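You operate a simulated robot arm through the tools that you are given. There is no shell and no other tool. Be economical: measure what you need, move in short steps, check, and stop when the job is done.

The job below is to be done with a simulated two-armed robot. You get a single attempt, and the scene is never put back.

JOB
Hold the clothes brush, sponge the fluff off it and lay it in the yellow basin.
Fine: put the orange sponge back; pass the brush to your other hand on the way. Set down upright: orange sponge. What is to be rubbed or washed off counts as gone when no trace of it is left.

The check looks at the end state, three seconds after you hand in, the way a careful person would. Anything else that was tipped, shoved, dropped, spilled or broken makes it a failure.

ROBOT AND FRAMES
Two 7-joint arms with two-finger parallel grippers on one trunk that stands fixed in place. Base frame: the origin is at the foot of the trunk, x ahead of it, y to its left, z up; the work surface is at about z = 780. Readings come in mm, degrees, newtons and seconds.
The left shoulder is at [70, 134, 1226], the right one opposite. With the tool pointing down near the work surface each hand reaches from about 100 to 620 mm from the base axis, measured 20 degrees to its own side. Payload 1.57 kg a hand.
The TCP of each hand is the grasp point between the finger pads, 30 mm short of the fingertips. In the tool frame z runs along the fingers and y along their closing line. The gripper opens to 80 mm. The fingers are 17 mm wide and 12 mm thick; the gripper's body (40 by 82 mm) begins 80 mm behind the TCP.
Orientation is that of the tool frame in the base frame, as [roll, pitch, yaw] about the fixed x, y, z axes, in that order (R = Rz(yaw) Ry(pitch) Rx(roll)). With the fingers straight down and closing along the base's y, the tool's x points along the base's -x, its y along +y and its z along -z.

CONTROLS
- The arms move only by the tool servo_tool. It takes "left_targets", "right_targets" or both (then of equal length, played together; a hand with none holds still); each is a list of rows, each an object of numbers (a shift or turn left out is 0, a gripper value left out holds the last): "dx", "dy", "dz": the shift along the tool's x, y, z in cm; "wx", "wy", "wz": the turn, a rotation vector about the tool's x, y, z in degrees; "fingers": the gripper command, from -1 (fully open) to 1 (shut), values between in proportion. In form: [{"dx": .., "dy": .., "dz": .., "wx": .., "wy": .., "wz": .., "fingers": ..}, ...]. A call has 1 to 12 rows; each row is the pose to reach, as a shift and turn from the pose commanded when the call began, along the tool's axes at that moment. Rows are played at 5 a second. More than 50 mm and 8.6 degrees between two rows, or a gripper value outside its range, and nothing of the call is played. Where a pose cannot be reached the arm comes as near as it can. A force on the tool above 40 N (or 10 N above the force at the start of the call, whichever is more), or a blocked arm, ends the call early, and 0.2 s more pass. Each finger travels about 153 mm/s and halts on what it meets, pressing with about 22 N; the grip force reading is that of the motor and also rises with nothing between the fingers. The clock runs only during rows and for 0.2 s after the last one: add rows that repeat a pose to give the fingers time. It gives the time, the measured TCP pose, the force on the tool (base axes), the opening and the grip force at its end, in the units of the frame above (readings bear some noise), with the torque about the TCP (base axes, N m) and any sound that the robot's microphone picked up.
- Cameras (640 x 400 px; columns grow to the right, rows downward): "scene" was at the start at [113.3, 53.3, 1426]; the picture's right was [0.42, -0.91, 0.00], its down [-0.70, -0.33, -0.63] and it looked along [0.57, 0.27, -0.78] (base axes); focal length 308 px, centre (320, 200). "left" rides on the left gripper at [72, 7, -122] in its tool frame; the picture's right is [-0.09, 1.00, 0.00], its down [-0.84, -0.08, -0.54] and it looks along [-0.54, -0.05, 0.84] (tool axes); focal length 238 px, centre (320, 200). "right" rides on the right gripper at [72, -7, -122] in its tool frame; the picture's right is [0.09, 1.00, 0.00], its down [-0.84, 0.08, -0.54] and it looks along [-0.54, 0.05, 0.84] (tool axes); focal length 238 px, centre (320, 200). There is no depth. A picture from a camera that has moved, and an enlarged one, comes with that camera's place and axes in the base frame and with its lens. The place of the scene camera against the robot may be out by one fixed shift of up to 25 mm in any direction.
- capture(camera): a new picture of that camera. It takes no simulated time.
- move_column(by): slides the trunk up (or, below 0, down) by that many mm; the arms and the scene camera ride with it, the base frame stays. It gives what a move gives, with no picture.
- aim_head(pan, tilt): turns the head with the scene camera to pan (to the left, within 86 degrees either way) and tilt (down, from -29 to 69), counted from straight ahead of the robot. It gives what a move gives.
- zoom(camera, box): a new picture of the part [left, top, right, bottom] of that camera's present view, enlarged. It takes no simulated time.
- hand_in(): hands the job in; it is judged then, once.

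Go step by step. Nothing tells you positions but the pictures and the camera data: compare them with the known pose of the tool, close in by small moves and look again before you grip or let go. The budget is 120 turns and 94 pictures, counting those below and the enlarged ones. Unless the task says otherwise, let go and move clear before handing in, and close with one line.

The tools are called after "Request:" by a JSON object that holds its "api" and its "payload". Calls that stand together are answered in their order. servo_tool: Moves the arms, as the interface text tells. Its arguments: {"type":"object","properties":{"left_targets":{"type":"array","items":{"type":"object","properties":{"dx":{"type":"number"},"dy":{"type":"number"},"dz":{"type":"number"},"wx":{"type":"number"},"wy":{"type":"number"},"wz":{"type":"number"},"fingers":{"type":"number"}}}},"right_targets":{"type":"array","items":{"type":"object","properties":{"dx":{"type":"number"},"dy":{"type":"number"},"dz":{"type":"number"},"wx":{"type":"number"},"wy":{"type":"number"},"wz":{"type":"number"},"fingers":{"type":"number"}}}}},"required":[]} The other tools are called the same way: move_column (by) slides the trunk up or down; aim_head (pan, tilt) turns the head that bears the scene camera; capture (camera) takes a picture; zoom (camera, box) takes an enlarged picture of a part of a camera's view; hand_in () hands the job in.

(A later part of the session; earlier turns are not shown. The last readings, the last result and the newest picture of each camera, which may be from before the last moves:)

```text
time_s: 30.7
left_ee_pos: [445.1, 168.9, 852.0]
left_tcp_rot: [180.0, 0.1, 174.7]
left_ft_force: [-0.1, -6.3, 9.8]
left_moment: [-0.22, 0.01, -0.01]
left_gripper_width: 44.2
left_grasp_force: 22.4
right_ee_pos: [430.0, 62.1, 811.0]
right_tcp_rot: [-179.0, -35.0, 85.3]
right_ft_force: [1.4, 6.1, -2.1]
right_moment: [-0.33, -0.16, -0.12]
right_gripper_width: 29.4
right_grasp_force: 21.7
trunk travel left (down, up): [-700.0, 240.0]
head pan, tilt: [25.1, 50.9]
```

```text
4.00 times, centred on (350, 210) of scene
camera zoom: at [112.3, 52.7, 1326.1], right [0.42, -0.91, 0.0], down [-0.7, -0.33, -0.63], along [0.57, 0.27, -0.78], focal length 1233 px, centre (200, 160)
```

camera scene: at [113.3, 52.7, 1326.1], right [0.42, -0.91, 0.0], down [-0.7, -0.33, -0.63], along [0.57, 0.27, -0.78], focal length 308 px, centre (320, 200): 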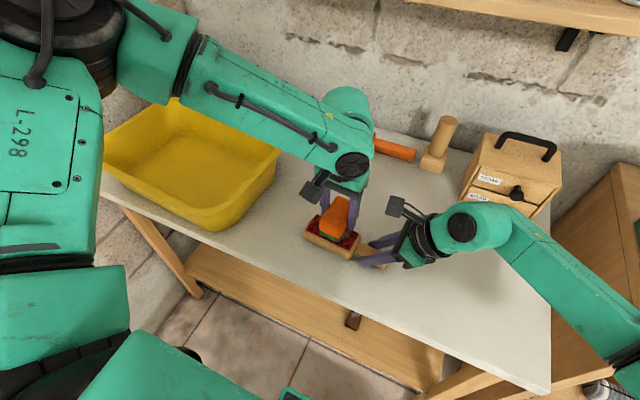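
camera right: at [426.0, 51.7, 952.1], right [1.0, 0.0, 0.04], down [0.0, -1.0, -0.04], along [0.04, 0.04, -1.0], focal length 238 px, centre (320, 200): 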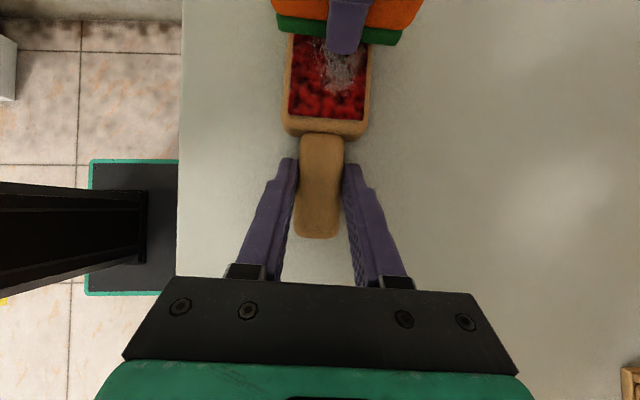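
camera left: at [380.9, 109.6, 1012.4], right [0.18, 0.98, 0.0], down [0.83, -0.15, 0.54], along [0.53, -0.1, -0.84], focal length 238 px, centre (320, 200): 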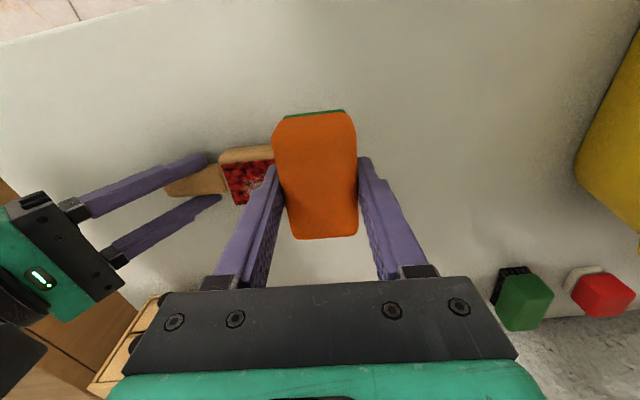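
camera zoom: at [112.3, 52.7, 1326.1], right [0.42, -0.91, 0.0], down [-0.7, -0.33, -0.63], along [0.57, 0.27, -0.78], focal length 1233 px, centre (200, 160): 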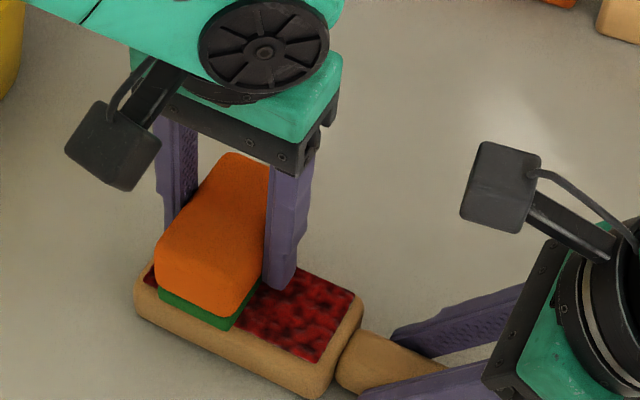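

The exposed part is clean now. A couple more full strokes, then lift to inspect.

Request:
{"api": "servo_tool", "payload": {"left_targets": [{"dy": 1.0}, {"dy": 0}, {"dy": -1.2}, {"dy": -2.4}, {"dy": -3.6}, {"dy": -4.6}, {"dy": -3.4}, {"dy": -2.2}, {"dy": -1.0}, {"dy": 0.2}, {"dy": 1.2}]}}

Request:
{"api": "servo_tool", "payload": {"left_targets": [{"dz": -2}, {"dz": -5}, {"dy": 3, "dz": -5}, {"dy": 5, "dz": -5}]}}

Request:
{"api": "zoom", "payload": {"camera": "scene", "box": [270, 160, 430, 260]}}

Request:
{"api": "zoom", "payload": {"camera": "right", "box": [240, 0, 400, 100]}}

```text
time_s: 33.1
left_ee_pos: [446.6, 181.0, 850.6]
left_tcp_rot: [179.9, 0.1, 174.8]
left_ft_force: [-0.5, -10.7, 15.8]
left_moment: [-0.44, 0.05, 0.02]
left_gripper_width: 44.3
left_grasp_force: 21.8
right_ee_pos: [431.0, 62.2, 811.3]
right_tcp_rot: [-179.1, -35.1, 85.3]
right_ft_force: [1.7, 11.8, -6.3]
right_moment: [-0.24, -0.21, 0.01]
right_gripper_width: 29.2
right_grasp_force: 21.6
trunk travel left (down, up): [-700.0, 240.0]
head pan, tilt: [25.1, 50.9]
```

```text
time_s: 34.1
left_ee_pos: [451.7, 232.0, 898.8]
left_tcp_rot: [-180.0, 0.0, 174.7]
left_ft_force: [0.9, -0.4, -0.1]
left_moment: [-0.03, 0.0, -0.04]
left_gripper_width: 44.5
left_grasp_force: 21.7
right_ee_pos: [431.1, 61.6, 811.8]
right_tcp_rot: [-179.1, -35.1, 85.2]
right_ft_force: [1.5, -0.5, 5.4]
right_moment: [0.39, -0.22, -0.14]
right_gripper_width: 29.6
right_grasp_force: 22.0
trunk travel left (down, up): [-700.0, 240.0]
head pan, tilt: [25.1, 50.9]
```

```text
4.00 times, centred on (350, 210) of scene
camera zoom: at [112.6, 53.0, 1326.1], right [0.42, -0.91, 0.0], down [-0.7, -0.33, -0.63], along [0.57, 0.27, -0.78], focal length 1233 px, centre (200, 160)
```

zoom: 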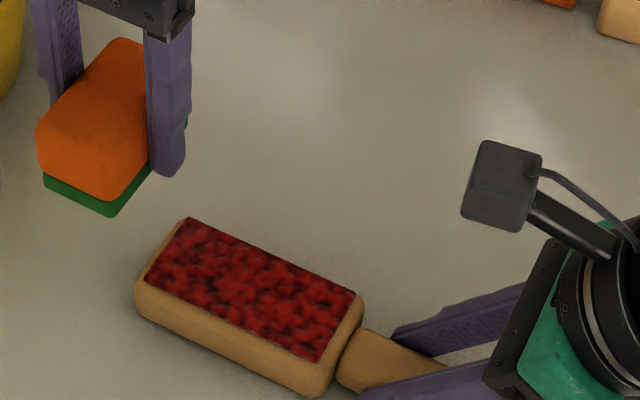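

```text
4.00 times, centred on (320, 50) of right
camera zoom: at [426.0, 51.5, 952.2], right [1.0, 0.0, 0.04], down [0.0, -1.0, -0.04], along [0.04, 0.04, -1.0], focal length 953 px, centre (320, 800)
```

zoom: 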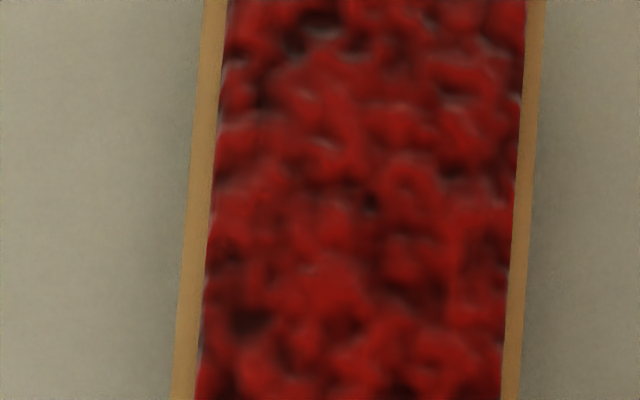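

The bristles are spotless. Now the right hand carries the brush out of the way, and the left hand goes above the sponge's home.

Request:
{"api": "servo_tool", "payload": {"right_targets": [{"dx": 1.1, "dz": -1.6}, {"dx": 2.3, "dz": -3.3}, {"dx": 0.7, "dy": 0.7, "dz": -4.4}, {"dx": -0.9, "dy": 1.3, "dz": -5.5}, {"dx": -2.5, "dy": 2.0, "dz": -6.6}, {"dx": -4.1, "dy": 2.7, "dz": -7.8}]}}

Request:
{"api": "servo_tool", "payload": {"left_targets": [{"dx": 0.6, "dz": 2}, {"dx": 1.17, "dy": -0.08, "dz": 4}, {"dx": 1.17, "dy": -0.08, "dz": 6}, {"dx": 1.17, "dy": -0.08, "dz": 7.3}]}}

Request:
{"api": "zoom", "payload": {"camera": "scene", "box": [240, 150, 480, 300]}}

Request:
{"api": "capture", "payload": {"camera": "left"}}

```text
time_s: 35.5
left_ee_pos: [452.3, 231.5, 898.0]
left_tcp_rot: [-179.9, 0.0, 174.7]
left_ft_force: [-0.8, 0.2, -0.1]
left_moment: [0.02, 0.01, 0.0]
left_gripper_width: 44.2
left_grasp_force: 22.1
right_ee_pos: [453.1, -18.9, 851.3]
right_tcp_rot: [-179.0, -35.2, 85.1]
right_ft_force: [-0.9, 0.8, -1.0]
right_moment: [-0.05, 0.0, -0.01]
right_gripper_width: 29.5
right_grasp_force: 22.0
trunk travel left (down, up): [-700.0, 240.0]
head pan, tilt: [25.1, 50.9]
```

```text
time_s: 36.5
left_ee_pos: [441.0, 232.1, 825.4]
left_tcp_rot: [-180.0, 0.1, 174.5]
left_ft_force: [-1.4, 0.6, 0.1]
left_moment: [0.01, -0.01, 0.0]
left_gripper_width: 44.2
left_grasp_force: 21.9
right_ee_pos: [453.9, -18.5, 850.2]
right_tcp_rot: [-179.1, -35.0, 85.2]
right_ft_force: [-0.7, 0.4, -1.4]
right_moment: [-0.06, -0.01, 0.0]
right_gripper_width: 29.8
right_grasp_force: 22.3
trunk travel left (down, up): [-700.0, 240.0]
head pan, tilt: [25.1, 50.9]
```

```text
2.67 times, centred on (360, 225) of scene
camera zoom: at [113.7, 53.3, 1326.0], right [0.42, -0.91, 0.0], down [-0.7, -0.33, -0.63], along [0.57, 0.27, -0.78], focal length 822 px, centre (213, 133)
```

zoom: 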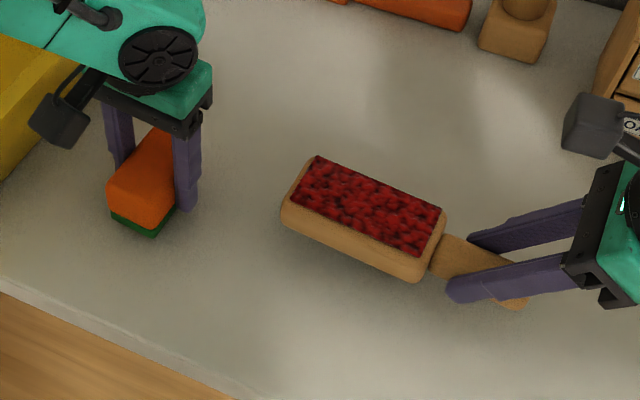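

```text
56 pictures are left
camera left: at [369.9, 246.4, 948.5], right [0.18, 0.98, 0.0], down [0.83, -0.16, 0.54], along [0.53, -0.1, -0.84], focal length 238 px, centre (320, 200)
```

left: 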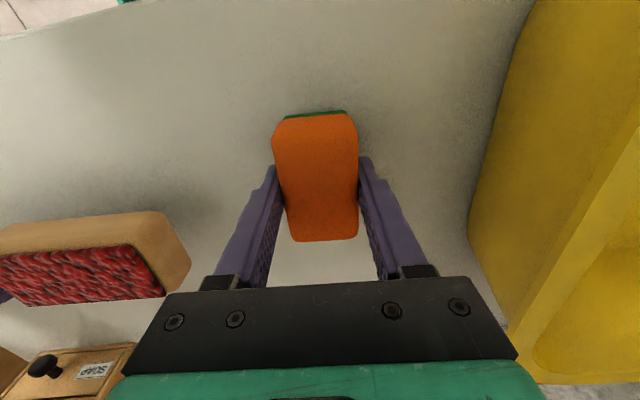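

The sponge hasn't slipped in the grip and is just above its old spot. Setting it down gently.

Request:
{"api": "servo_tool", "payload": {"left_targets": [{"dz": 0.25}, {"dz": 0.45}, {"dz": 0.6}, {"dz": 0.6}]}}

```text
time_s: 37.5
left_ee_pos: [440.1, 231.5, 821.3]
left_tcp_rot: [-179.9, 0.0, 174.7]
left_ft_force: [0.5, -0.4, -0.5]
left_moment: [0.04, -0.01, 0.01]
left_gripper_width: 44.2
left_grasp_force: 22.0
right_ee_pos: [454.2, -18.5, 851.5]
right_tcp_rot: [-179.0, -35.0, 85.2]
right_ft_force: [-1.4, 0.0, -2.0]
right_moment: [-0.06, 0.01, -0.02]
right_gripper_width: 29.6
right_grasp_force: 21.5
trunk travel left (down, up): [-700.0, 240.0]
head pan, tilt: [25.1, 50.9]
```

Request:
{"api": "servo_tool", "payload": {"left_targets": [{"dz": 0.15}, {"dz": 0.25}, {"dz": 0.25}]}}

```text
time_s: 38.3
left_ee_pos: [439.2, 230.6, 817.9]
left_tcp_rot: [-179.9, 0.0, 174.7]
left_ft_force: [0.6, -0.1, 0.3]
left_moment: [0.01, -0.01, -0.04]
left_gripper_width: 44.3
left_grasp_force: 22.0
right_ee_pos: [453.6, -19.6, 850.3]
right_tcp_rot: [-179.0, -35.0, 85.1]
right_ft_force: [-0.5, 1.1, -1.2]
right_moment: [-0.08, 0.03, -0.03]
right_gripper_width: 29.3
right_grasp_force: 22.7
trunk travel left (down, up): [-700.0, 240.0]
head pan, tilt: [25.1, 50.9]
```

No contact force yet; one more small step.

Request:
{"api": "servo_tool", "payload": {"left_targets": [{"dz": 0.1}, {"dz": 0.1}]}}

```text
time_s: 38.9
left_ee_pos: [440.2, 231.8, 817.6]
left_tcp_rot: [180.0, 0.0, 174.6]
left_ft_force: [0.6, -0.7, 0.2]
left_moment: [-0.02, -0.03, 0.01]
left_gripper_width: 44.1
left_grasp_force: 22.2
right_ee_pos: [454.6, -17.7, 849.7]
right_tcp_rot: [-179.0, -35.0, 85.2]
right_ft_force: [-0.6, -0.1, -1.2]
right_moment: [-0.09, -0.02, -0.01]
right_gripper_width: 29.2
right_grasp_force: 21.8
trunk travel left (down, up): [-700.0, 240.0]
head pan, tilt: [25.1, 50.9]
```

Request:
{"api": "servo_tool", "payload": {"left_targets": [{"dz": 0.1}, {"dz": 0.1}]}}

Request:
{"api": "zoom", "payload": {"camera": "scene", "box": [260, 180, 340, 230]}}

```text
time_s: 39.5
left_ee_pos: [441.2, 232.4, 818.0]
left_tcp_rot: [-180.0, 0.1, 174.8]
left_ft_force: [0.5, 1.1, 2.9]
left_moment: [0.0, -0.13, 0.03]
left_gripper_width: 44.4
left_grasp_force: 22.2
right_ee_pos: [452.8, -18.6, 851.7]
right_tcp_rot: [-179.0, -34.9, 85.1]
right_ft_force: [-0.1, -0.1, -0.5]
right_moment: [-0.06, 0.05, 0.01]
right_gripper_width: 29.4
right_grasp_force: 22.0
trunk travel left (down, up): [-700.0, 240.0]
head pan, tilt: [25.1, 50.9]
```

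```text
8.00 times, centred on (300, 205) of scene
camera zoom: at [112.9, 53.1, 1326.1], right [0.42, -0.91, 0.0], down [-0.7, -0.33, -0.63], along [0.57, 0.27, -0.78], focal length 2466 px, centre (480, 160)
```

zoom: 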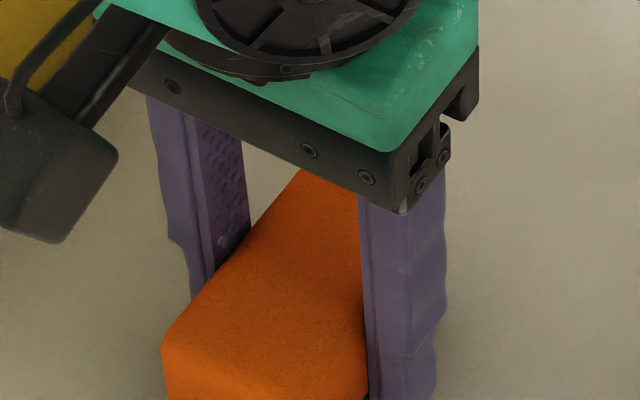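

The sponge is down with a light 3 N contact. Releasing it and raising the left hand straight up.

Request:
{"api": "servo_tool", "payload": {"left_targets": [{"fingers": -1}, {"fingers": -1}, {"fingers": -1}, {"dz": -3}, {"dz": -6}, {"dz": -9}, {"dz": -13}, {"dz": -17}]}}

Request:
{"api": "capture", "payload": {"camera": "left"}}

Request:
{"api": "zoom", "payload": {"camera": "scene", "box": [80, 100, 360, 275]}}

```text
time_s: 41.3
left_ee_pos: [438.7, 231.1, 988.5]
left_tcp_rot: [180.0, -0.1, 174.7]
left_ft_force: [-0.3, -0.1, 0.6]
left_moment: [0.01, -0.01, -0.02]
left_gripper_width: 80.0
left_grasp_force: 0.0
right_ee_pos: [453.8, -18.0, 851.2]
right_tcp_rot: [-179.0, -35.0, 85.3]
right_ft_force: [-0.2, 0.8, -0.5]
right_moment: [-0.09, 0.02, -0.02]
right_gripper_width: 29.3
right_grasp_force: 22.5
trunk travel left (down, up): [-700.0, 240.0]
head pan, tilt: [25.1, 50.9]
```

```text
54 pictures are left
camera left: at [368.7, 245.6, 1110.6], right [0.18, 0.98, 0.0], down [0.83, -0.16, 0.54], along [0.53, -0.1, -0.84], focal length 238 px, centre (320, 200)
```

left: 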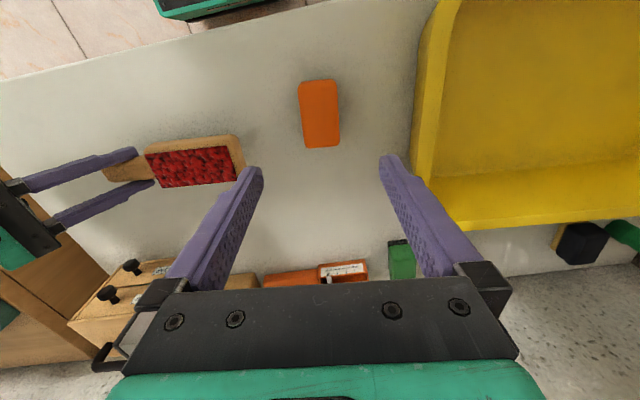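

```text
2.29 times, centred on (220, 188) of scene
camera zoom: at [112.8, 52.7, 1326.0], right [0.42, -0.91, 0.0], down [-0.7, -0.33, -0.63], along [0.57, 0.27, -0.78], focal length 704 px, centre (549, 229)
```

zoom: 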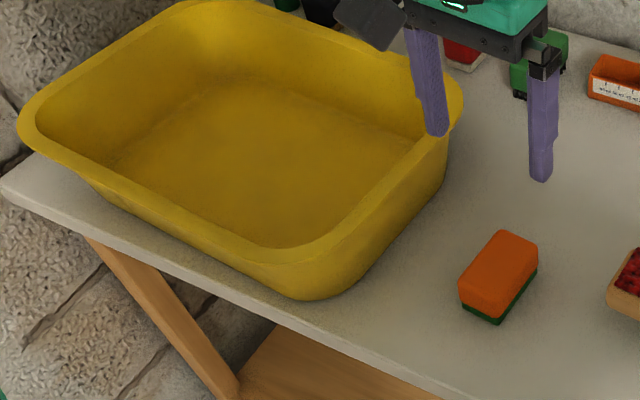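

Sponge is back at its spot, orange up. Now I turn the left hand 90° so it closes across the brush head, and the right hand carries the brush up and left to meet it.

Request:
{"api": "servo_tool", "payload": {"left_targets": [{"wz": -7.5}, {"wz": -15}, {"wz": -22.5}, {"wz": -30}, {"wz": -37.5}, {"wz": -45}, {"wz": -52.5}, {"wz": -60}, {"wz": -67.5}, {"wz": -75}, {"wz": -82.5}, {"wz": -90}], "right_targets": [{"dx": 0.8, "dz": -1.1}, {"dx": 1.6, "dz": -2.3}, {"dx": 2.9, "dz": -4.1}, {"dx": 3.6, "dy": -0.3, "dz": -3.2}, {"dx": 4.3, "dy": -0.6, "dz": -2.3}, {"dx": 5.0, "dy": -0.9, "dz": -1.5}, {"dx": 5.7, "dy": -1.2, "dz": -0.6}, {"dx": 6.4, "dy": -1.5, "dz": 0.2}, {"dx": 7.1, "dy": -1.8, "dz": 1.1}, {"dx": 7.8, "dy": -2.2, "dz": 2.0}, {"dx": 8.5, "dy": -2.5, "dz": 2.8}, {"dx": 9.25, "dy": -2.9, "dz": 3.7}]}}

Request:
{"api": "capture", "payload": {"camera": "left"}}

Request:
{"api": "capture", "payload": {"camera": "scene"}}

```text
time_s: 43.9
left_ee_pos: [440.9, 232.5, 986.5]
left_tcp_rot: [180.0, 0.0, -95.2]
left_ft_force: [-0.3, 0.7, 0.7]
left_moment: [0.02, 0.04, 0.0]
left_gripper_width: 80.2
left_grasp_force: 0.1
right_ee_pos: [433.1, 80.5, 872.7]
right_tcp_rot: [-179.0, -35.0, 85.2]
right_ft_force: [-0.8, 0.8, -0.1]
right_moment: [-0.08, -0.01, 0.02]
right_gripper_width: 29.2
right_grasp_force: 21.9
trunk travel left (down, up): [-700.0, 240.0]
head pan, tilt: [25.1, 50.9]
```

```text
52 pictures are left
camera left: at [427.3, 161.6, 1108.0], right [-0.98, 0.18, 0.0], down [0.15, 0.83, 0.54], along [0.1, 0.53, -0.84], focal length 238 px, centre (320, 200)
```

left: 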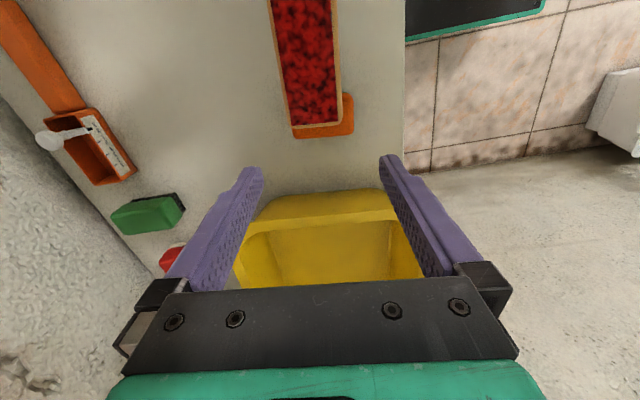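

```text
51 pictures are left
camera scene: at [113.6, 53.8, 1326.0], right [0.42, -0.91, 0.0], down [-0.7, -0.33, -0.63], along [0.57, 0.27, -0.78], focal length 308 px, centre (320, 200)
```

scene: 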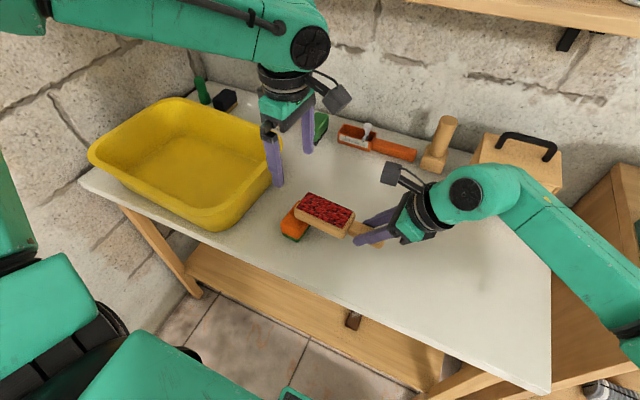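

The brush is presented over the sponge with clearance. I'll raise it 40 mm more and bring the left hand over the outer part of the head, keeping the two wrist cameras apart.

Request:
{"api": "servo_tool", "payload": {"right_targets": [{"dx": 0.8, "dz": -1.1}, {"dx": 1.5, "dz": -2.2}, {"dx": 2.3, "dz": -3.3}], "left_targets": [{"dx": 1.2}, {"dx": 2.5, "dy": -0.2}, {"dx": 3.7, "dy": -0.4}]}}

Request:
{"api": "capture", "payload": {"camera": "left"}}

Request:
{"api": "capture", "payload": {"camera": "right"}}

```text
time_s: 44.7
left_ee_pos: [441.6, 195.5, 986.2]
left_tcp_rot: [179.9, 0.1, -95.3]
left_ft_force: [-0.3, 0.1, -0.3]
left_moment: [-0.01, 0.0, -0.02]
left_gripper_width: 79.9
left_grasp_force: 0.0
right_ee_pos: [432.0, 80.3, 914.2]
right_tcp_rot: [-178.9, -34.9, 85.2]
right_ft_force: [-0.3, -0.2, -0.4]
right_moment: [-0.11, 0.0, 0.01]
right_gripper_width: 29.6
right_grasp_force: 21.8
trunk travel left (down, up): [-700.0, 240.0]
head pan, tilt: [25.1, 50.9]
```

```text
50 pictures are left
camera left: at [428.0, 124.1, 1109.0], right [-0.98, 0.18, 0.0], down [0.15, 0.83, 0.54], along [0.1, 0.53, -0.84], focal length 238 px, centre (320, 200)
```

left: 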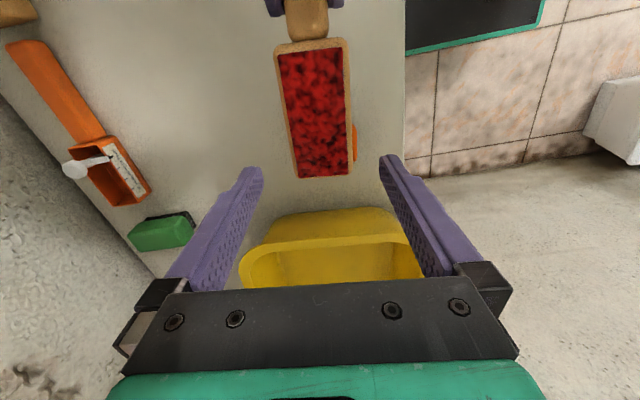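

```text
49 pictures are left
camera right: at [427.2, 70.2, 1054.5], right [1.0, 0.0, 0.04], down [0.0, -1.0, -0.04], along [0.04, 0.04, -1.0], focal length 238 px, centre (320, 200)
```

right: 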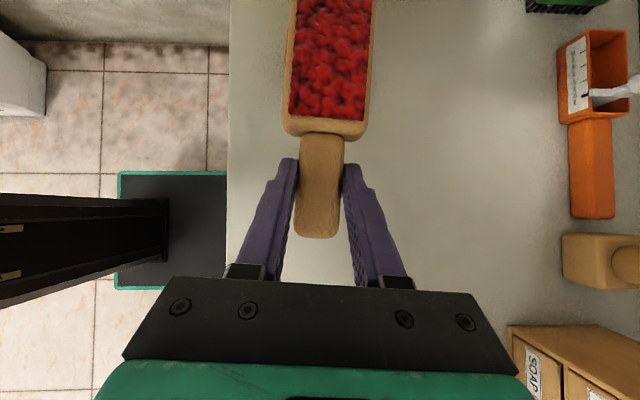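

Aligned on the head; lowering the left hand around it.

Request:
{"api": "servo_tool", "payload": {"left_targets": [{"dy": -0.15, "dz": 2}, {"dy": -0.15, "dz": 4}, {"dy": -0.15, "dz": 5.5}, {"dy": -0.15, "dz": 6.8}]}}

Request:
{"api": "zoom", "payload": {"camera": "scene", "box": [240, 100, 480, 250]}}

Request:
{"api": "capture", "payload": {"camera": "left"}}

```text
time_s: 45.7
left_ee_pos: [443.8, 195.7, 918.0]
left_tcp_rot: [-179.9, 0.0, -95.3]
left_ft_force: [-0.8, -0.4, -0.3]
left_moment: [0.02, 0.02, -0.01]
left_gripper_width: 80.1
left_grasp_force: 0.0
right_ee_pos: [431.8, 81.4, 913.5]
right_tcp_rot: [-178.8, -35.0, 85.2]
right_ft_force: [-0.1, 0.1, -0.9]
right_moment: [-0.04, 0.01, -0.03]
right_gripper_width: 29.5
right_grasp_force: 21.9
trunk travel left (down, up): [-700.0, 240.0]
head pan, tilt: [25.1, 50.9]
```

```text
2.67 times, centred on (360, 175) of scene
camera zoom: at [114.0, 53.4, 1325.9], right [0.42, -0.91, 0.0], down [-0.7, -0.33, -0.63], along [0.57, 0.27, -0.78], focal length 822 px, centre (213, 267)
```

zoom: 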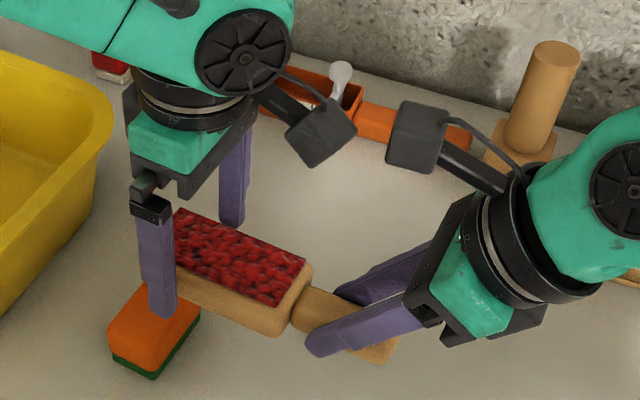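

```text
47 pictures are left
camera left: at [429.6, 124.6, 1040.2], right [-0.98, 0.18, 0.0], down [0.16, 0.83, 0.54], along [0.1, 0.53, -0.84], focal length 238 px, centre (320, 200)
```

left: 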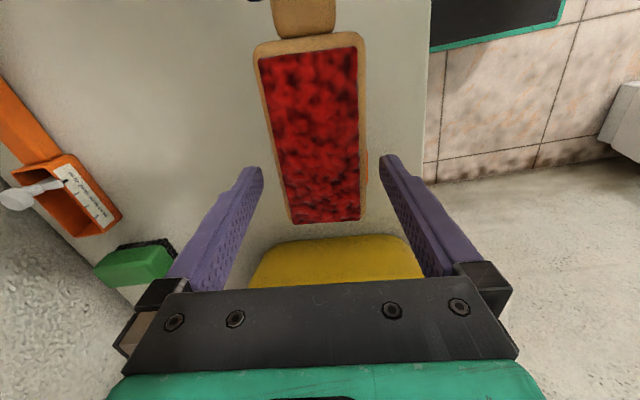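

The head sits between the left fingers. Closing the left gripper.

Request:
{"api": "servo_tool", "payload": {"left_targets": [{"fingers": 0.2}, {"fingers": 1}, {"fingers": 1}, {"fingers": 1}]}}

Request:
{"api": "capture", "payload": {"camera": "left"}}

```text
time_s: 46.7
left_ee_pos: [442.3, 195.4, 918.2]
left_tcp_rot: [180.0, -0.1, -95.5]
left_ft_force: [-6.2, 0.0, 0.5]
left_moment: [0.12, 0.4, -0.25]
left_gripper_width: 55.5
left_grasp_force: 22.3
right_ee_pos: [432.7, 81.5, 913.8]
right_tcp_rot: [-179.0, -34.9, 85.2]
right_ft_force: [5.5, -0.2, -0.2]
right_moment: [-0.19, -0.33, -0.44]
right_gripper_width: 29.5
right_grasp_force: 22.1
trunk travel left (down, up): [-700.0, 240.0]
head pan, tilt: [25.1, 50.9]
```

```text
46 pictures are left
camera left: at [429.1, 124.6, 1040.3], right [-0.98, 0.18, 0.0], down [0.16, 0.83, 0.54], along [0.1, 0.53, -0.84], focal length 238 px, centre (320, 200)
```

left: 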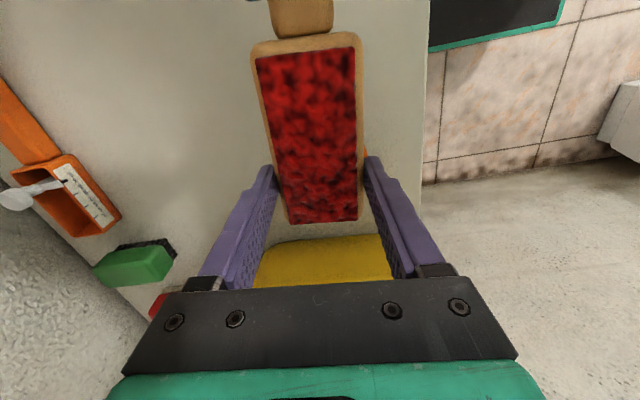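

Both hands have the brush. The right hand lets go and backs off along its fingers.

Request:
{"api": "servo_tool", "payload": {"right_targets": [{"fingers": -1}, {"fingers": -1}, {"fingers": -1}, {"dz": -3}, {"dz": -6}, {"dz": -10}, {"dz": -14}]}}

Request:
{"api": "capture", "payload": {"camera": "scene"}}

Request:
{"api": "capture", "payload": {"camera": "left"}}

```text
time_s: 48.3
left_ee_pos: [442.2, 195.8, 918.6]
left_tcp_rot: [179.9, -0.1, -95.3]
left_ft_force: [-0.3, 0.5, 0.4]
left_moment: [0.06, 0.0, 0.02]
left_gripper_width: 55.5
left_grasp_force: 21.4
right_ee_pos: [428.4, -0.5, 1027.7]
right_tcp_rot: [-179.0, -35.0, 85.1]
right_ft_force: [0.2, 0.2, 0.6]
right_moment: [0.01, 0.02, -0.02]
right_gripper_width: 80.1
right_grasp_force: 0.1
trunk travel left (down, up): [-700.0, 240.0]
head pan, tilt: [25.1, 50.9]
```

```text
45 pictures are left
camera scene: at [112.9, 52.5, 1326.0], right [0.42, -0.91, 0.0], down [-0.7, -0.33, -0.63], along [0.57, 0.27, -0.78], focal length 308 px, centre (320, 200)
```

scene: 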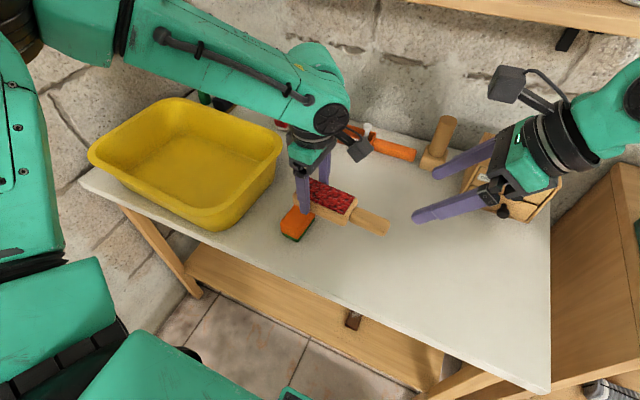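

```text
44 pictures are left
camera left: at [428.8, 123.9, 1040.9], right [-0.98, 0.18, 0.0], down [0.15, 0.83, 0.54], along [0.1, 0.53, -0.84], focal length 238 px, centre (320, 200)
```

left: 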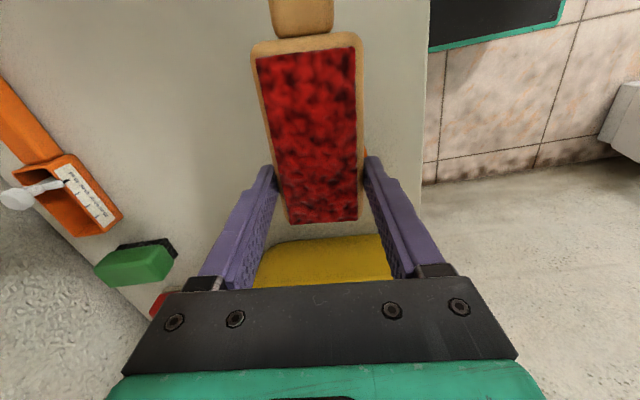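

The left hand holds the brush alone and steady. I'll lift it, and tuck the right hand back a little; then look at the basin.

Request:
{"api": "servo_tool", "payload": {"left_targets": [{"dz": -3}, {"dz": -6}, {"dz": -9}, {"dz": -12}, {"dz": -14}, {"dz": -14, "dx": -2}, {"dz": -14, "dx": -4}, {"dz": -14, "dx": -7}, {"dz": -14, "dx": -10}]}}

Request:
{"api": "aim_head", "payload": {"pan": 50, "tilt": 50}}

Request:
{"api": "capture", "payload": {"camera": "scene"}}

Request:
{"api": "capture", "payload": {"camera": "left"}}

```text
time_s: 50.3
left_ee_pos: [450.9, 294.4, 1057.0]
left_tcp_rot: [180.0, -0.1, -95.4]
left_ft_force: [0.5, 0.6, -0.2]
left_moment: [0.05, 0.0, -0.02]
left_gripper_width: 55.3
left_grasp_force: 22.3
right_ee_pos: [429.7, 0.5, 1026.0]
right_tcp_rot: [-178.9, -34.9, 85.2]
right_ft_force: [0.3, 0.5, -0.1]
right_moment: [-0.03, 0.0, 0.01]
right_gripper_width: 79.9
right_grasp_force: 0.1
trunk travel left (down, up): [-700.0, 240.0]
head pan, tilt: [25.1, 50.9]
```

```text
time_s: 51.2
left_ee_pos: [450.7, 293.3, 1056.6]
left_tcp_rot: [-179.9, -0.1, -95.3]
left_ft_force: [0.3, 0.6, -0.7]
left_moment: [0.03, 0.0, 0.01]
left_gripper_width: 55.5
left_grasp_force: 21.8
right_ee_pos: [429.4, 0.5, 1026.5]
right_tcp_rot: [-179.0, -35.0, 85.2]
right_ft_force: [-0.6, -0.2, -0.6]
right_moment: [-0.01, 0.0, -0.04]
right_gripper_width: 79.8
right_grasp_force: 0.1
trunk travel left (down, up): [-700.0, 240.0]
head pan, tilt: [50.0, 50.0]
```

```text
43 pictures are left
camera scene: at [94.0, 79.8, 1327.1], right [0.77, -0.64, 0.0], down [-0.49, -0.59, -0.64], along [0.41, 0.49, -0.77], focal length 308 px, centre (320, 200)
```

scene: 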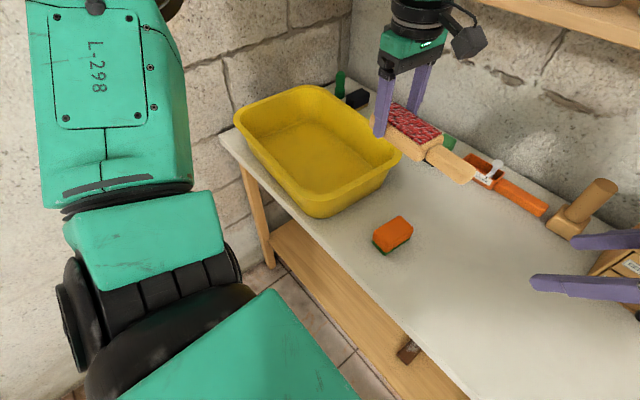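

```text
42 pictures are left
camera left: at [437.9, 222.7, 1179.2], right [-0.98, 0.18, 0.0], down [0.16, 0.83, 0.54], along [0.1, 0.53, -0.84], focal length 238 px, centre (320, 200)
```

left: 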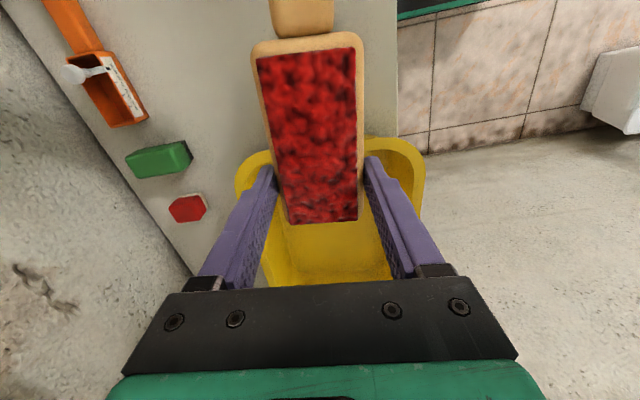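

Request:
{"api": "zoom", "payload": {"camera": "scene", "box": [210, 70, 430, 230]}}

```text
2.50 times, centred on (320, 150) of scene
camera zoom: at [94.0, 79.8, 1327.1], right [0.77, -0.64, 0.0], down [-0.49, -0.59, -0.64], along [0.41, 0.49, -0.77], focal length 770 px, centre (320, 325)
```

zoom: 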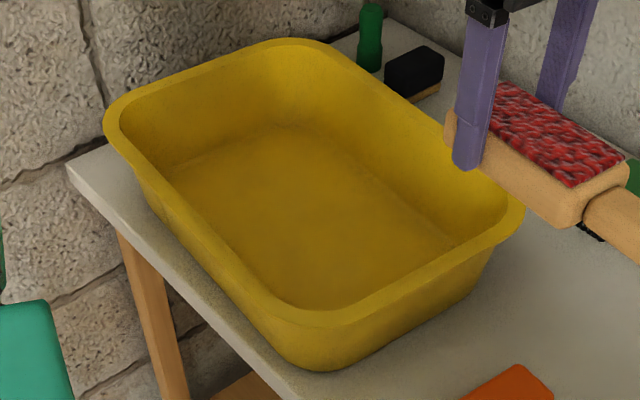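

The basin floor spans roughly x 400–560, y 405–675, with its long side matching the brush's direction. I'll carry the brush high over it toward (480, 555).

Request:
{"api": "servo_tool", "payload": {"left_targets": [{"dx": -3.5}, {"dx": -7.0, "dy": -0.1}, {"dx": -10.5, "dy": -0.2}, {"dx": -14, "dy": -0.3}, {"dx": -17.5, "dy": -0.4}, {"dx": -20.5, "dy": -0.4}, {"dx": -23.5, "dy": -0.5}, {"dx": -26.2, "dy": -0.5}]}}

Request:
{"api": "capture", "payload": {"camera": "scene"}}

Request:
{"api": "capture", "payload": {"camera": "left"}}

```text
time_s: 53.0
left_ee_pos: [478.5, 528.2, 1059.5]
left_tcp_rot: [180.0, 0.0, -95.4]
left_ft_force: [-0.5, -0.4, -1.9]
left_moment: [0.03, -0.05, 0.02]
left_gripper_width: 55.3
left_grasp_force: 22.2
left hand out of reach, approached as far as the arm can: row 8
right_ee_pos: [428.5, 0.4, 1028.3]
right_tcp_rot: [-178.9, -35.0, 85.3]
right_ft_force: [-0.1, -1.0, -0.1]
right_moment: [0.02, -0.03, -0.04]
right_gripper_width: 79.8
right_grasp_force: 0.0
trunk travel left (down, up): [-700.0, 240.0]
head pan, tilt: [50.0, 50.0]
```

```text
40 pictures are left
camera scene: at [93.5, 79.8, 1327.2], right [0.77, -0.64, 0.0], down [-0.49, -0.59, -0.64], along [0.41, 0.49, -0.77], focal length 308 px, centre (320, 200)
```

scene: 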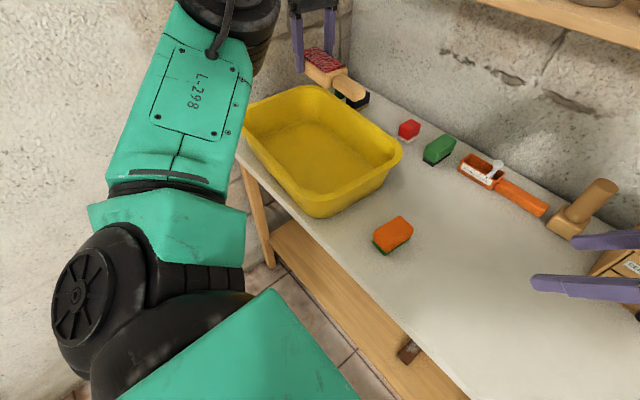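

```text
39 pictures are left
camera left: at [464.4, 457.3, 1181.1], right [-0.98, 0.19, 0.0], down [0.16, 0.83, 0.54], along [0.1, 0.53, -0.84], focal length 238 px, centre (320, 200)
```

left: 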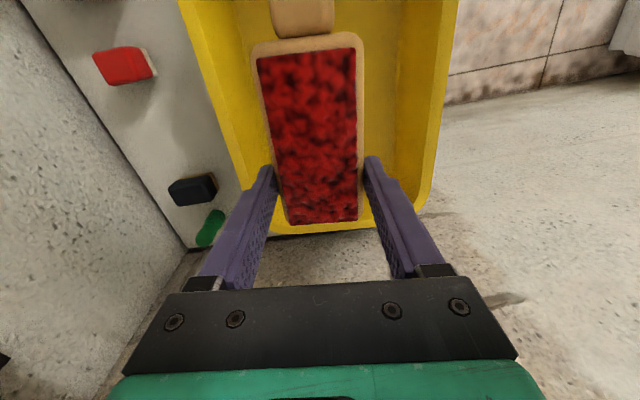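

At the reach limit near y=528. Lowering the trunk 80 mm brings the shoulder nearer wrist height for placing, which should extend the reach.

Request:
{"api": "move_column", "payload": {"by": -80}}

Request:
{"api": "servo_tool", "payload": {"left_targets": [{"dx": -1.5}, {"dx": -3}]}}

Request:
{"api": "capture", "payload": {"camera": "scene"}}

```text
time_s: 54.2
left_ee_pos: [477.6, 528.1, 979.6]
left_tcp_rot: [-179.9, 0.0, -95.3]
left_ft_force: [-0.1, 0.9, -1.2]
left_moment: [0.06, 0.01, -0.04]
left_gripper_width: 55.6
left_grasp_force: 22.3
right_ee_pos: [429.2, 1.1, 947.5]
right_tcp_rot: [-179.0, -35.0, 85.1]
right_ft_force: [1.1, 0.0, -0.3]
right_moment: [0.0, 0.01, -0.01]
right_gripper_width: 80.3
right_grasp_force: 0.0
trunk travel left (down, up): [-620.0, 320.0]
head pan, tilt: [50.0, 50.0]
```

```text
time_s: 54.8
left_ee_pos: [473.3, 541.1, 974.9]
left_tcp_rot: [-180.0, 0.0, -95.3]
left_ft_force: [-0.5, -0.3, -1.2]
left_moment: [0.03, -0.05, 0.0]
left_gripper_width: 55.3
left_grasp_force: 22.5
left hand out of reach, approached as far as the arm can: row 1, 2
right_ee_pos: [428.0, 0.8, 947.3]
right_tcp_rot: [-179.0, -35.0, 85.2]
right_ft_force: [-0.3, 0.0, 0.8]
right_moment: [-0.03, -0.01, -0.03]
right_gripper_width: 80.1
right_grasp_force: 0.1
trunk travel left (down, up): [-620.0, 320.0]
head pan, tilt: [50.0, 50.0]
```

```text
38 pictures are left
camera scene: at [92.9, 80.3, 1247.2], right [0.77, -0.64, 0.0], down [-0.49, -0.59, -0.64], along [0.41, 0.49, -0.77], focal length 308 px, centre (320, 200)
```

scene: 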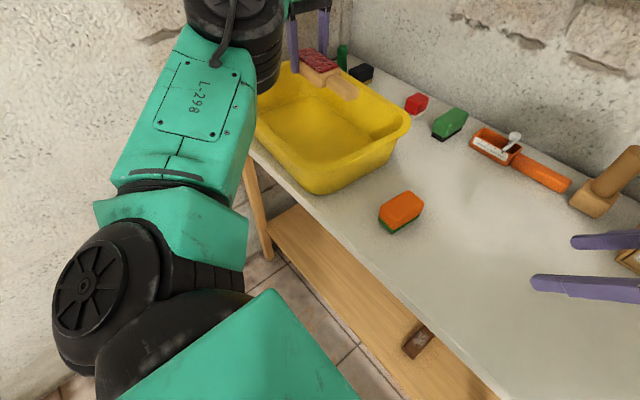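

It now reaches (473, 541). Lowering into the basin in steps.

Request:
{"api": "servo_tool", "payload": {"left_targets": [{"dz": 2}, {"dz": 4, "dx": -0.4}, {"dz": 6, "dx": -0.8}, {"dz": 8, "dx": -1.2}]}}

Request:
{"api": "capture", "payload": {"camera": "scene"}}

Request:
{"api": "capture", "payload": {"camera": "left"}}

```text
time_s: 55.8
left_ee_pos: [478.1, 554.8, 894.8]
left_tcp_rot: [-180.0, -0.1, -95.4]
left_ft_force: [-0.1, -0.6, -1.4]
left_moment: [0.01, 0.02, 0.03]
left_gripper_width: 55.4
left_grasp_force: 22.1
right_ee_pos: [430.6, 0.3, 947.1]
right_tcp_rot: [-179.0, -35.0, 85.3]
right_ft_force: [0.3, -0.2, 0.1]
right_moment: [0.0, -0.04, -0.01]
right_gripper_width: 80.1
right_grasp_force: 0.1
trunk travel left (down, up): [-620.0, 320.0]
head pan, tilt: [50.0, 50.0]
```

```text
37 pictures are left
camera scene: at [94.4, 80.3, 1247.1], right [0.77, -0.64, 0.0], down [-0.49, -0.59, -0.64], along [0.41, 0.49, -0.77], focal length 308 px, centre (320, 200)
```

scene: 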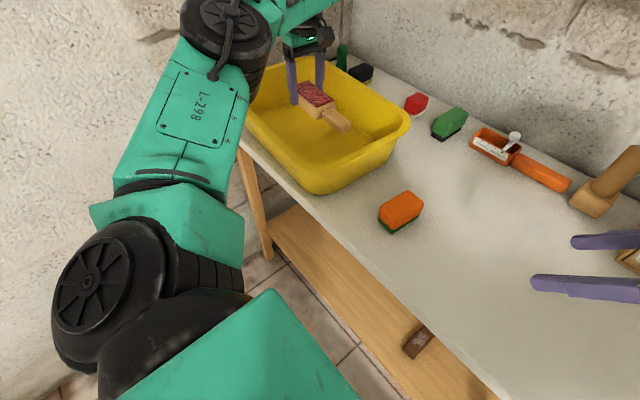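

```text
36 pictures are left
camera left: at [463.4, 483.8, 1016.9], right [-0.98, 0.18, 0.0], down [0.15, 0.83, 0.54], along [0.1, 0.53, -0.84], focal length 238 px, centre (320, 200)
```

left: 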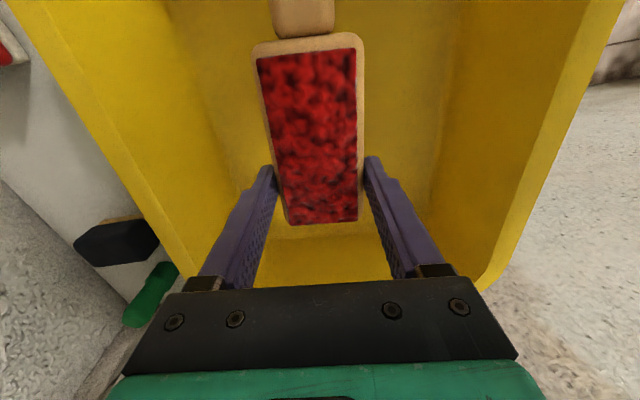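

The brush is centred inside the basin, about 70 mm above the floor. Continuing down.

Request:
{"api": "servo_tool", "payload": {"left_targets": [{"dz": 1.5}, {"dz": 3}, {"dz": 4.5}, {"dz": 5.5}]}}

Request:
{"api": "zoom", "payload": {"camera": "scene", "box": [170, 0, 430, 200]}}

```text
time_s: 56.8
left_ee_pos: [474.9, 553.2, 838.3]
left_tcp_rot: [-179.9, 0.1, -95.3]
left_ft_force: [0.0, 0.2, -0.8]
left_moment: [0.06, -0.02, -0.03]
left_gripper_width: 55.6
left_grasp_force: 21.8
right_ee_pos: [429.9, 0.1, 946.7]
right_tcp_rot: [-179.0, -35.0, 85.3]
right_ft_force: [-0.4, 0.8, -0.2]
right_moment: [0.0, 0.03, -0.03]
right_gripper_width: 80.1
right_grasp_force: 0.0
trunk travel left (down, up): [-620.0, 320.0]
head pan, tilt: [50.0, 50.0]
```

```text
2.00 times, centred on (300, 100) of scene
camera zoom: at [94.0, 80.3, 1247.1], right [0.77, -0.64, 0.0], down [-0.49, -0.59, -0.64], along [0.41, 0.49, -0.77], focal length 616 px, centre (360, 400)
```

zoom: 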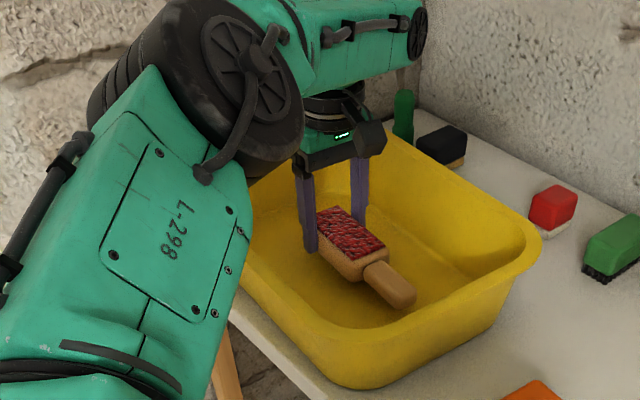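

Request:
{"api": "servo_tool", "payload": {"left_targets": [{"dz": 0.3}, {"dz": 0.6}, {"dz": 0.8}]}}

Request:
{"api": "servo_tool", "payload": {"left_targets": [{"dz": 0.15}, {"dz": 0.3}]}}

```text
time_s: 57.6
left_ee_pos: [475.4, 553.3, 839.8]
left_tcp_rot: [-180.0, 0.1, -95.3]
left_ft_force: [0.8, 0.3, -1.6]
left_moment: [0.01, 0.04, 0.03]
left_gripper_width: 55.3
left_grasp_force: 22.2
left hand out of reach, approached as far as the arm can: row 2, 3
right_ee_pos: [430.9, 0.5, 946.7]
right_tcp_rot: [-179.1, -35.0, 85.2]
right_ft_force: [0.1, 0.0, 0.3]
right_moment: [-0.01, 0.04, 0.01]
right_gripper_width: 80.1
right_grasp_force: 0.0
trunk travel left (down, up): [-620.0, 320.0]
head pan, tilt: [50.0, 50.0]
```

```text
time_s: 58.2
left_ee_pos: [475.1, 552.5, 837.1]
left_tcp_rot: [-179.9, 0.0, -95.3]
left_ft_force: [-0.8, -0.4, -1.3]
left_moment: [0.03, 0.0, 0.0]
left_gripper_width: 55.6
left_grasp_force: 21.6
right_ee_pos: [429.7, 1.0, 947.0]
right_tcp_rot: [-179.0, -35.0, 85.2]
right_ft_force: [0.3, -0.1, -0.4]
right_moment: [0.0, 0.03, 0.02]
right_gripper_width: 80.1
right_grasp_force: 0.1
trunk travel left (down, up): [-620.0, 320.0]
head pan, tilt: [50.0, 50.0]
```

The arm is at its limit, so I'll use the trunk for the last centimetre or so.

Request:
{"api": "move_column", "payload": {"by": -8}}

Request:
{"api": "move_column", "payload": {"by": -3}}

Request:
{"api": "zoom", "payload": {"camera": "scene", "box": [280, 60, 400, 160]}}

```text
time_s: 58.8
left_ee_pos: [475.3, 553.7, 828.8]
left_tcp_rot: [179.9, 0.1, -95.3]
left_ft_force: [0.6, 0.4, -1.1]
left_moment: [0.02, -0.05, 0.02]
left_gripper_width: 55.5
left_grasp_force: 21.9
right_ee_pos: [430.9, 1.4, 939.6]
right_tcp_rot: [-179.0, -35.0, 85.2]
right_ft_force: [0.3, 0.5, -0.3]
right_moment: [0.0, -0.02, 0.01]
right_gripper_width: 80.0
right_grasp_force: 0.0
trunk travel left (down, up): [-612.0, 328.0]
head pan, tilt: [50.0, 50.0]
```

```text
time_s: 59.3
left_ee_pos: [474.9, 553.7, 825.6]
left_tcp_rot: [179.9, 0.1, -95.4]
left_ft_force: [0.1, 0.1, 0.1]
left_moment: [0.02, -0.02, 0.01]
left_gripper_width: 55.5
left_grasp_force: 22.0
right_ee_pos: [429.8, 0.5, 935.4]
right_tcp_rot: [-179.0, -34.9, 85.2]
right_ft_force: [-0.2, -0.8, 0.4]
right_moment: [0.01, -0.01, -0.02]
right_gripper_width: 80.2
right_grasp_force: 0.1
trunk travel left (down, up): [-609.0, 331.0]
head pan, tilt: [50.0, 50.0]
```

```text
4.00 times, centred on (340, 110) of scene
camera zoom: at [94.0, 80.1, 1236.1], right [0.77, -0.64, 0.0], down [-0.49, -0.59, -0.64], along [0.41, 0.49, -0.77], focal length 1233 px, centre (240, 560)
```

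zoom: 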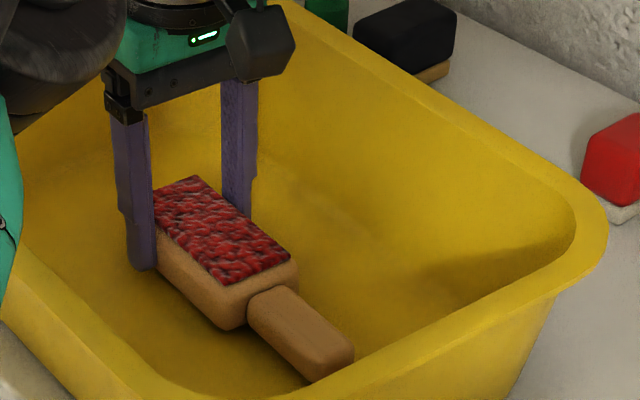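

Request:
{"api": "move_column", "payload": {"by": -3}}

Request:
{"api": "move_column", "payload": {"by": -2}}

```text
time_s: 59.8
left_ee_pos: [475.2, 552.0, 822.3]
left_tcp_rot: [180.0, 0.0, -95.3]
left_ft_force: [0.1, -0.5, -1.2]
left_moment: [0.07, -0.03, 0.02]
left_gripper_width: 55.5
left_grasp_force: 22.7
right_ee_pos: [429.7, 0.6, 933.1]
right_tcp_rot: [-179.1, -35.0, 85.3]
right_ft_force: [0.2, 0.7, -0.2]
right_moment: [-0.01, 0.02, -0.01]
right_gripper_width: 80.0
right_grasp_force: 0.1
trunk travel left (down, up): [-606.0, 334.0]
head pan, tilt: [50.0, 50.0]
```

```text
time_s: 60.3
left_ee_pos: [474.9, 552.7, 820.9]
left_tcp_rot: [180.0, -0.1, -95.3]
left_ft_force: [0.4, -0.9, -0.5]
left_moment: [0.06, -0.01, -0.02]
left_gripper_width: 55.1
left_grasp_force: 21.8
right_ee_pos: [430.5, 0.9, 932.1]
right_tcp_rot: [-179.0, -35.1, 85.2]
right_ft_force: [-0.2, 0.6, -0.1]
right_moment: [0.01, -0.02, -0.02]
right_gripper_width: 79.9
right_grasp_force: 0.0
trunk travel left (down, up): [-604.0, 336.0]
head pan, tilt: [50.0, 50.0]
```

Request:
{"api": "move_column", "payload": {"by": -2}}

Request:
{"api": "move_column", "payload": {"by": -1}}

Request:
{"api": "capture", "payload": {"camera": "left"}}

```text
time_s: 60.8
left_ee_pos: [473.9, 552.4, 821.1]
left_tcp_rot: [-179.8, 0.2, -95.3]
left_ft_force: [2.5, 4.0, 11.6]
left_moment: [-0.43, 0.16, 0.09]
left_gripper_width: 55.3
left_grasp_force: 21.7
right_ee_pos: [428.2, 0.5, 929.3]
right_tcp_rot: [-179.0, -35.1, 85.1]
right_ft_force: [0.1, 0.5, -0.5]
right_moment: [0.05, 0.03, 0.01]
right_gripper_width: 80.0
right_grasp_force: 0.1
trunk travel left (down, up): [-602.0, 338.0]
head pan, tilt: [50.0, 50.0]
```

```text
time_s: 61.4
left_ee_pos: [473.7, 552.4, 821.1]
left_tcp_rot: [-179.7, 0.3, -95.2]
left_ft_force: [4.3, 5.4, 18.5]
left_moment: [0.15, -0.03, 0.01]
left_gripper_width: 55.7
left_grasp_force: 22.5
right_ee_pos: [427.8, -0.6, 928.8]
right_tcp_rot: [-179.1, -35.2, 85.2]
right_ft_force: [-0.4, -0.3, 0.1]
right_moment: [0.0, -0.01, -0.02]
right_gripper_width: 80.0
right_grasp_force: 0.0
trunk travel left (down, up): [-601.0, 339.0]
head pan, tilt: [50.0, 50.0]
```

```text
33 pictures are left
camera left: at [460.3, 481.0, 942.1], right [-0.98, 0.18, 0.0], down [0.15, 0.82, 0.55], along [0.1, 0.54, -0.84], focal length 238 px, centre (320, 200)
```

left: 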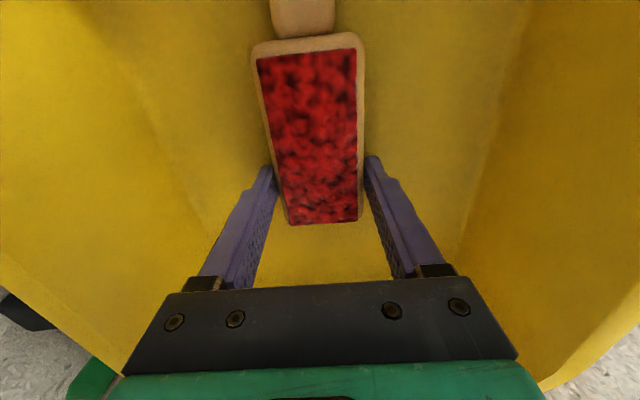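

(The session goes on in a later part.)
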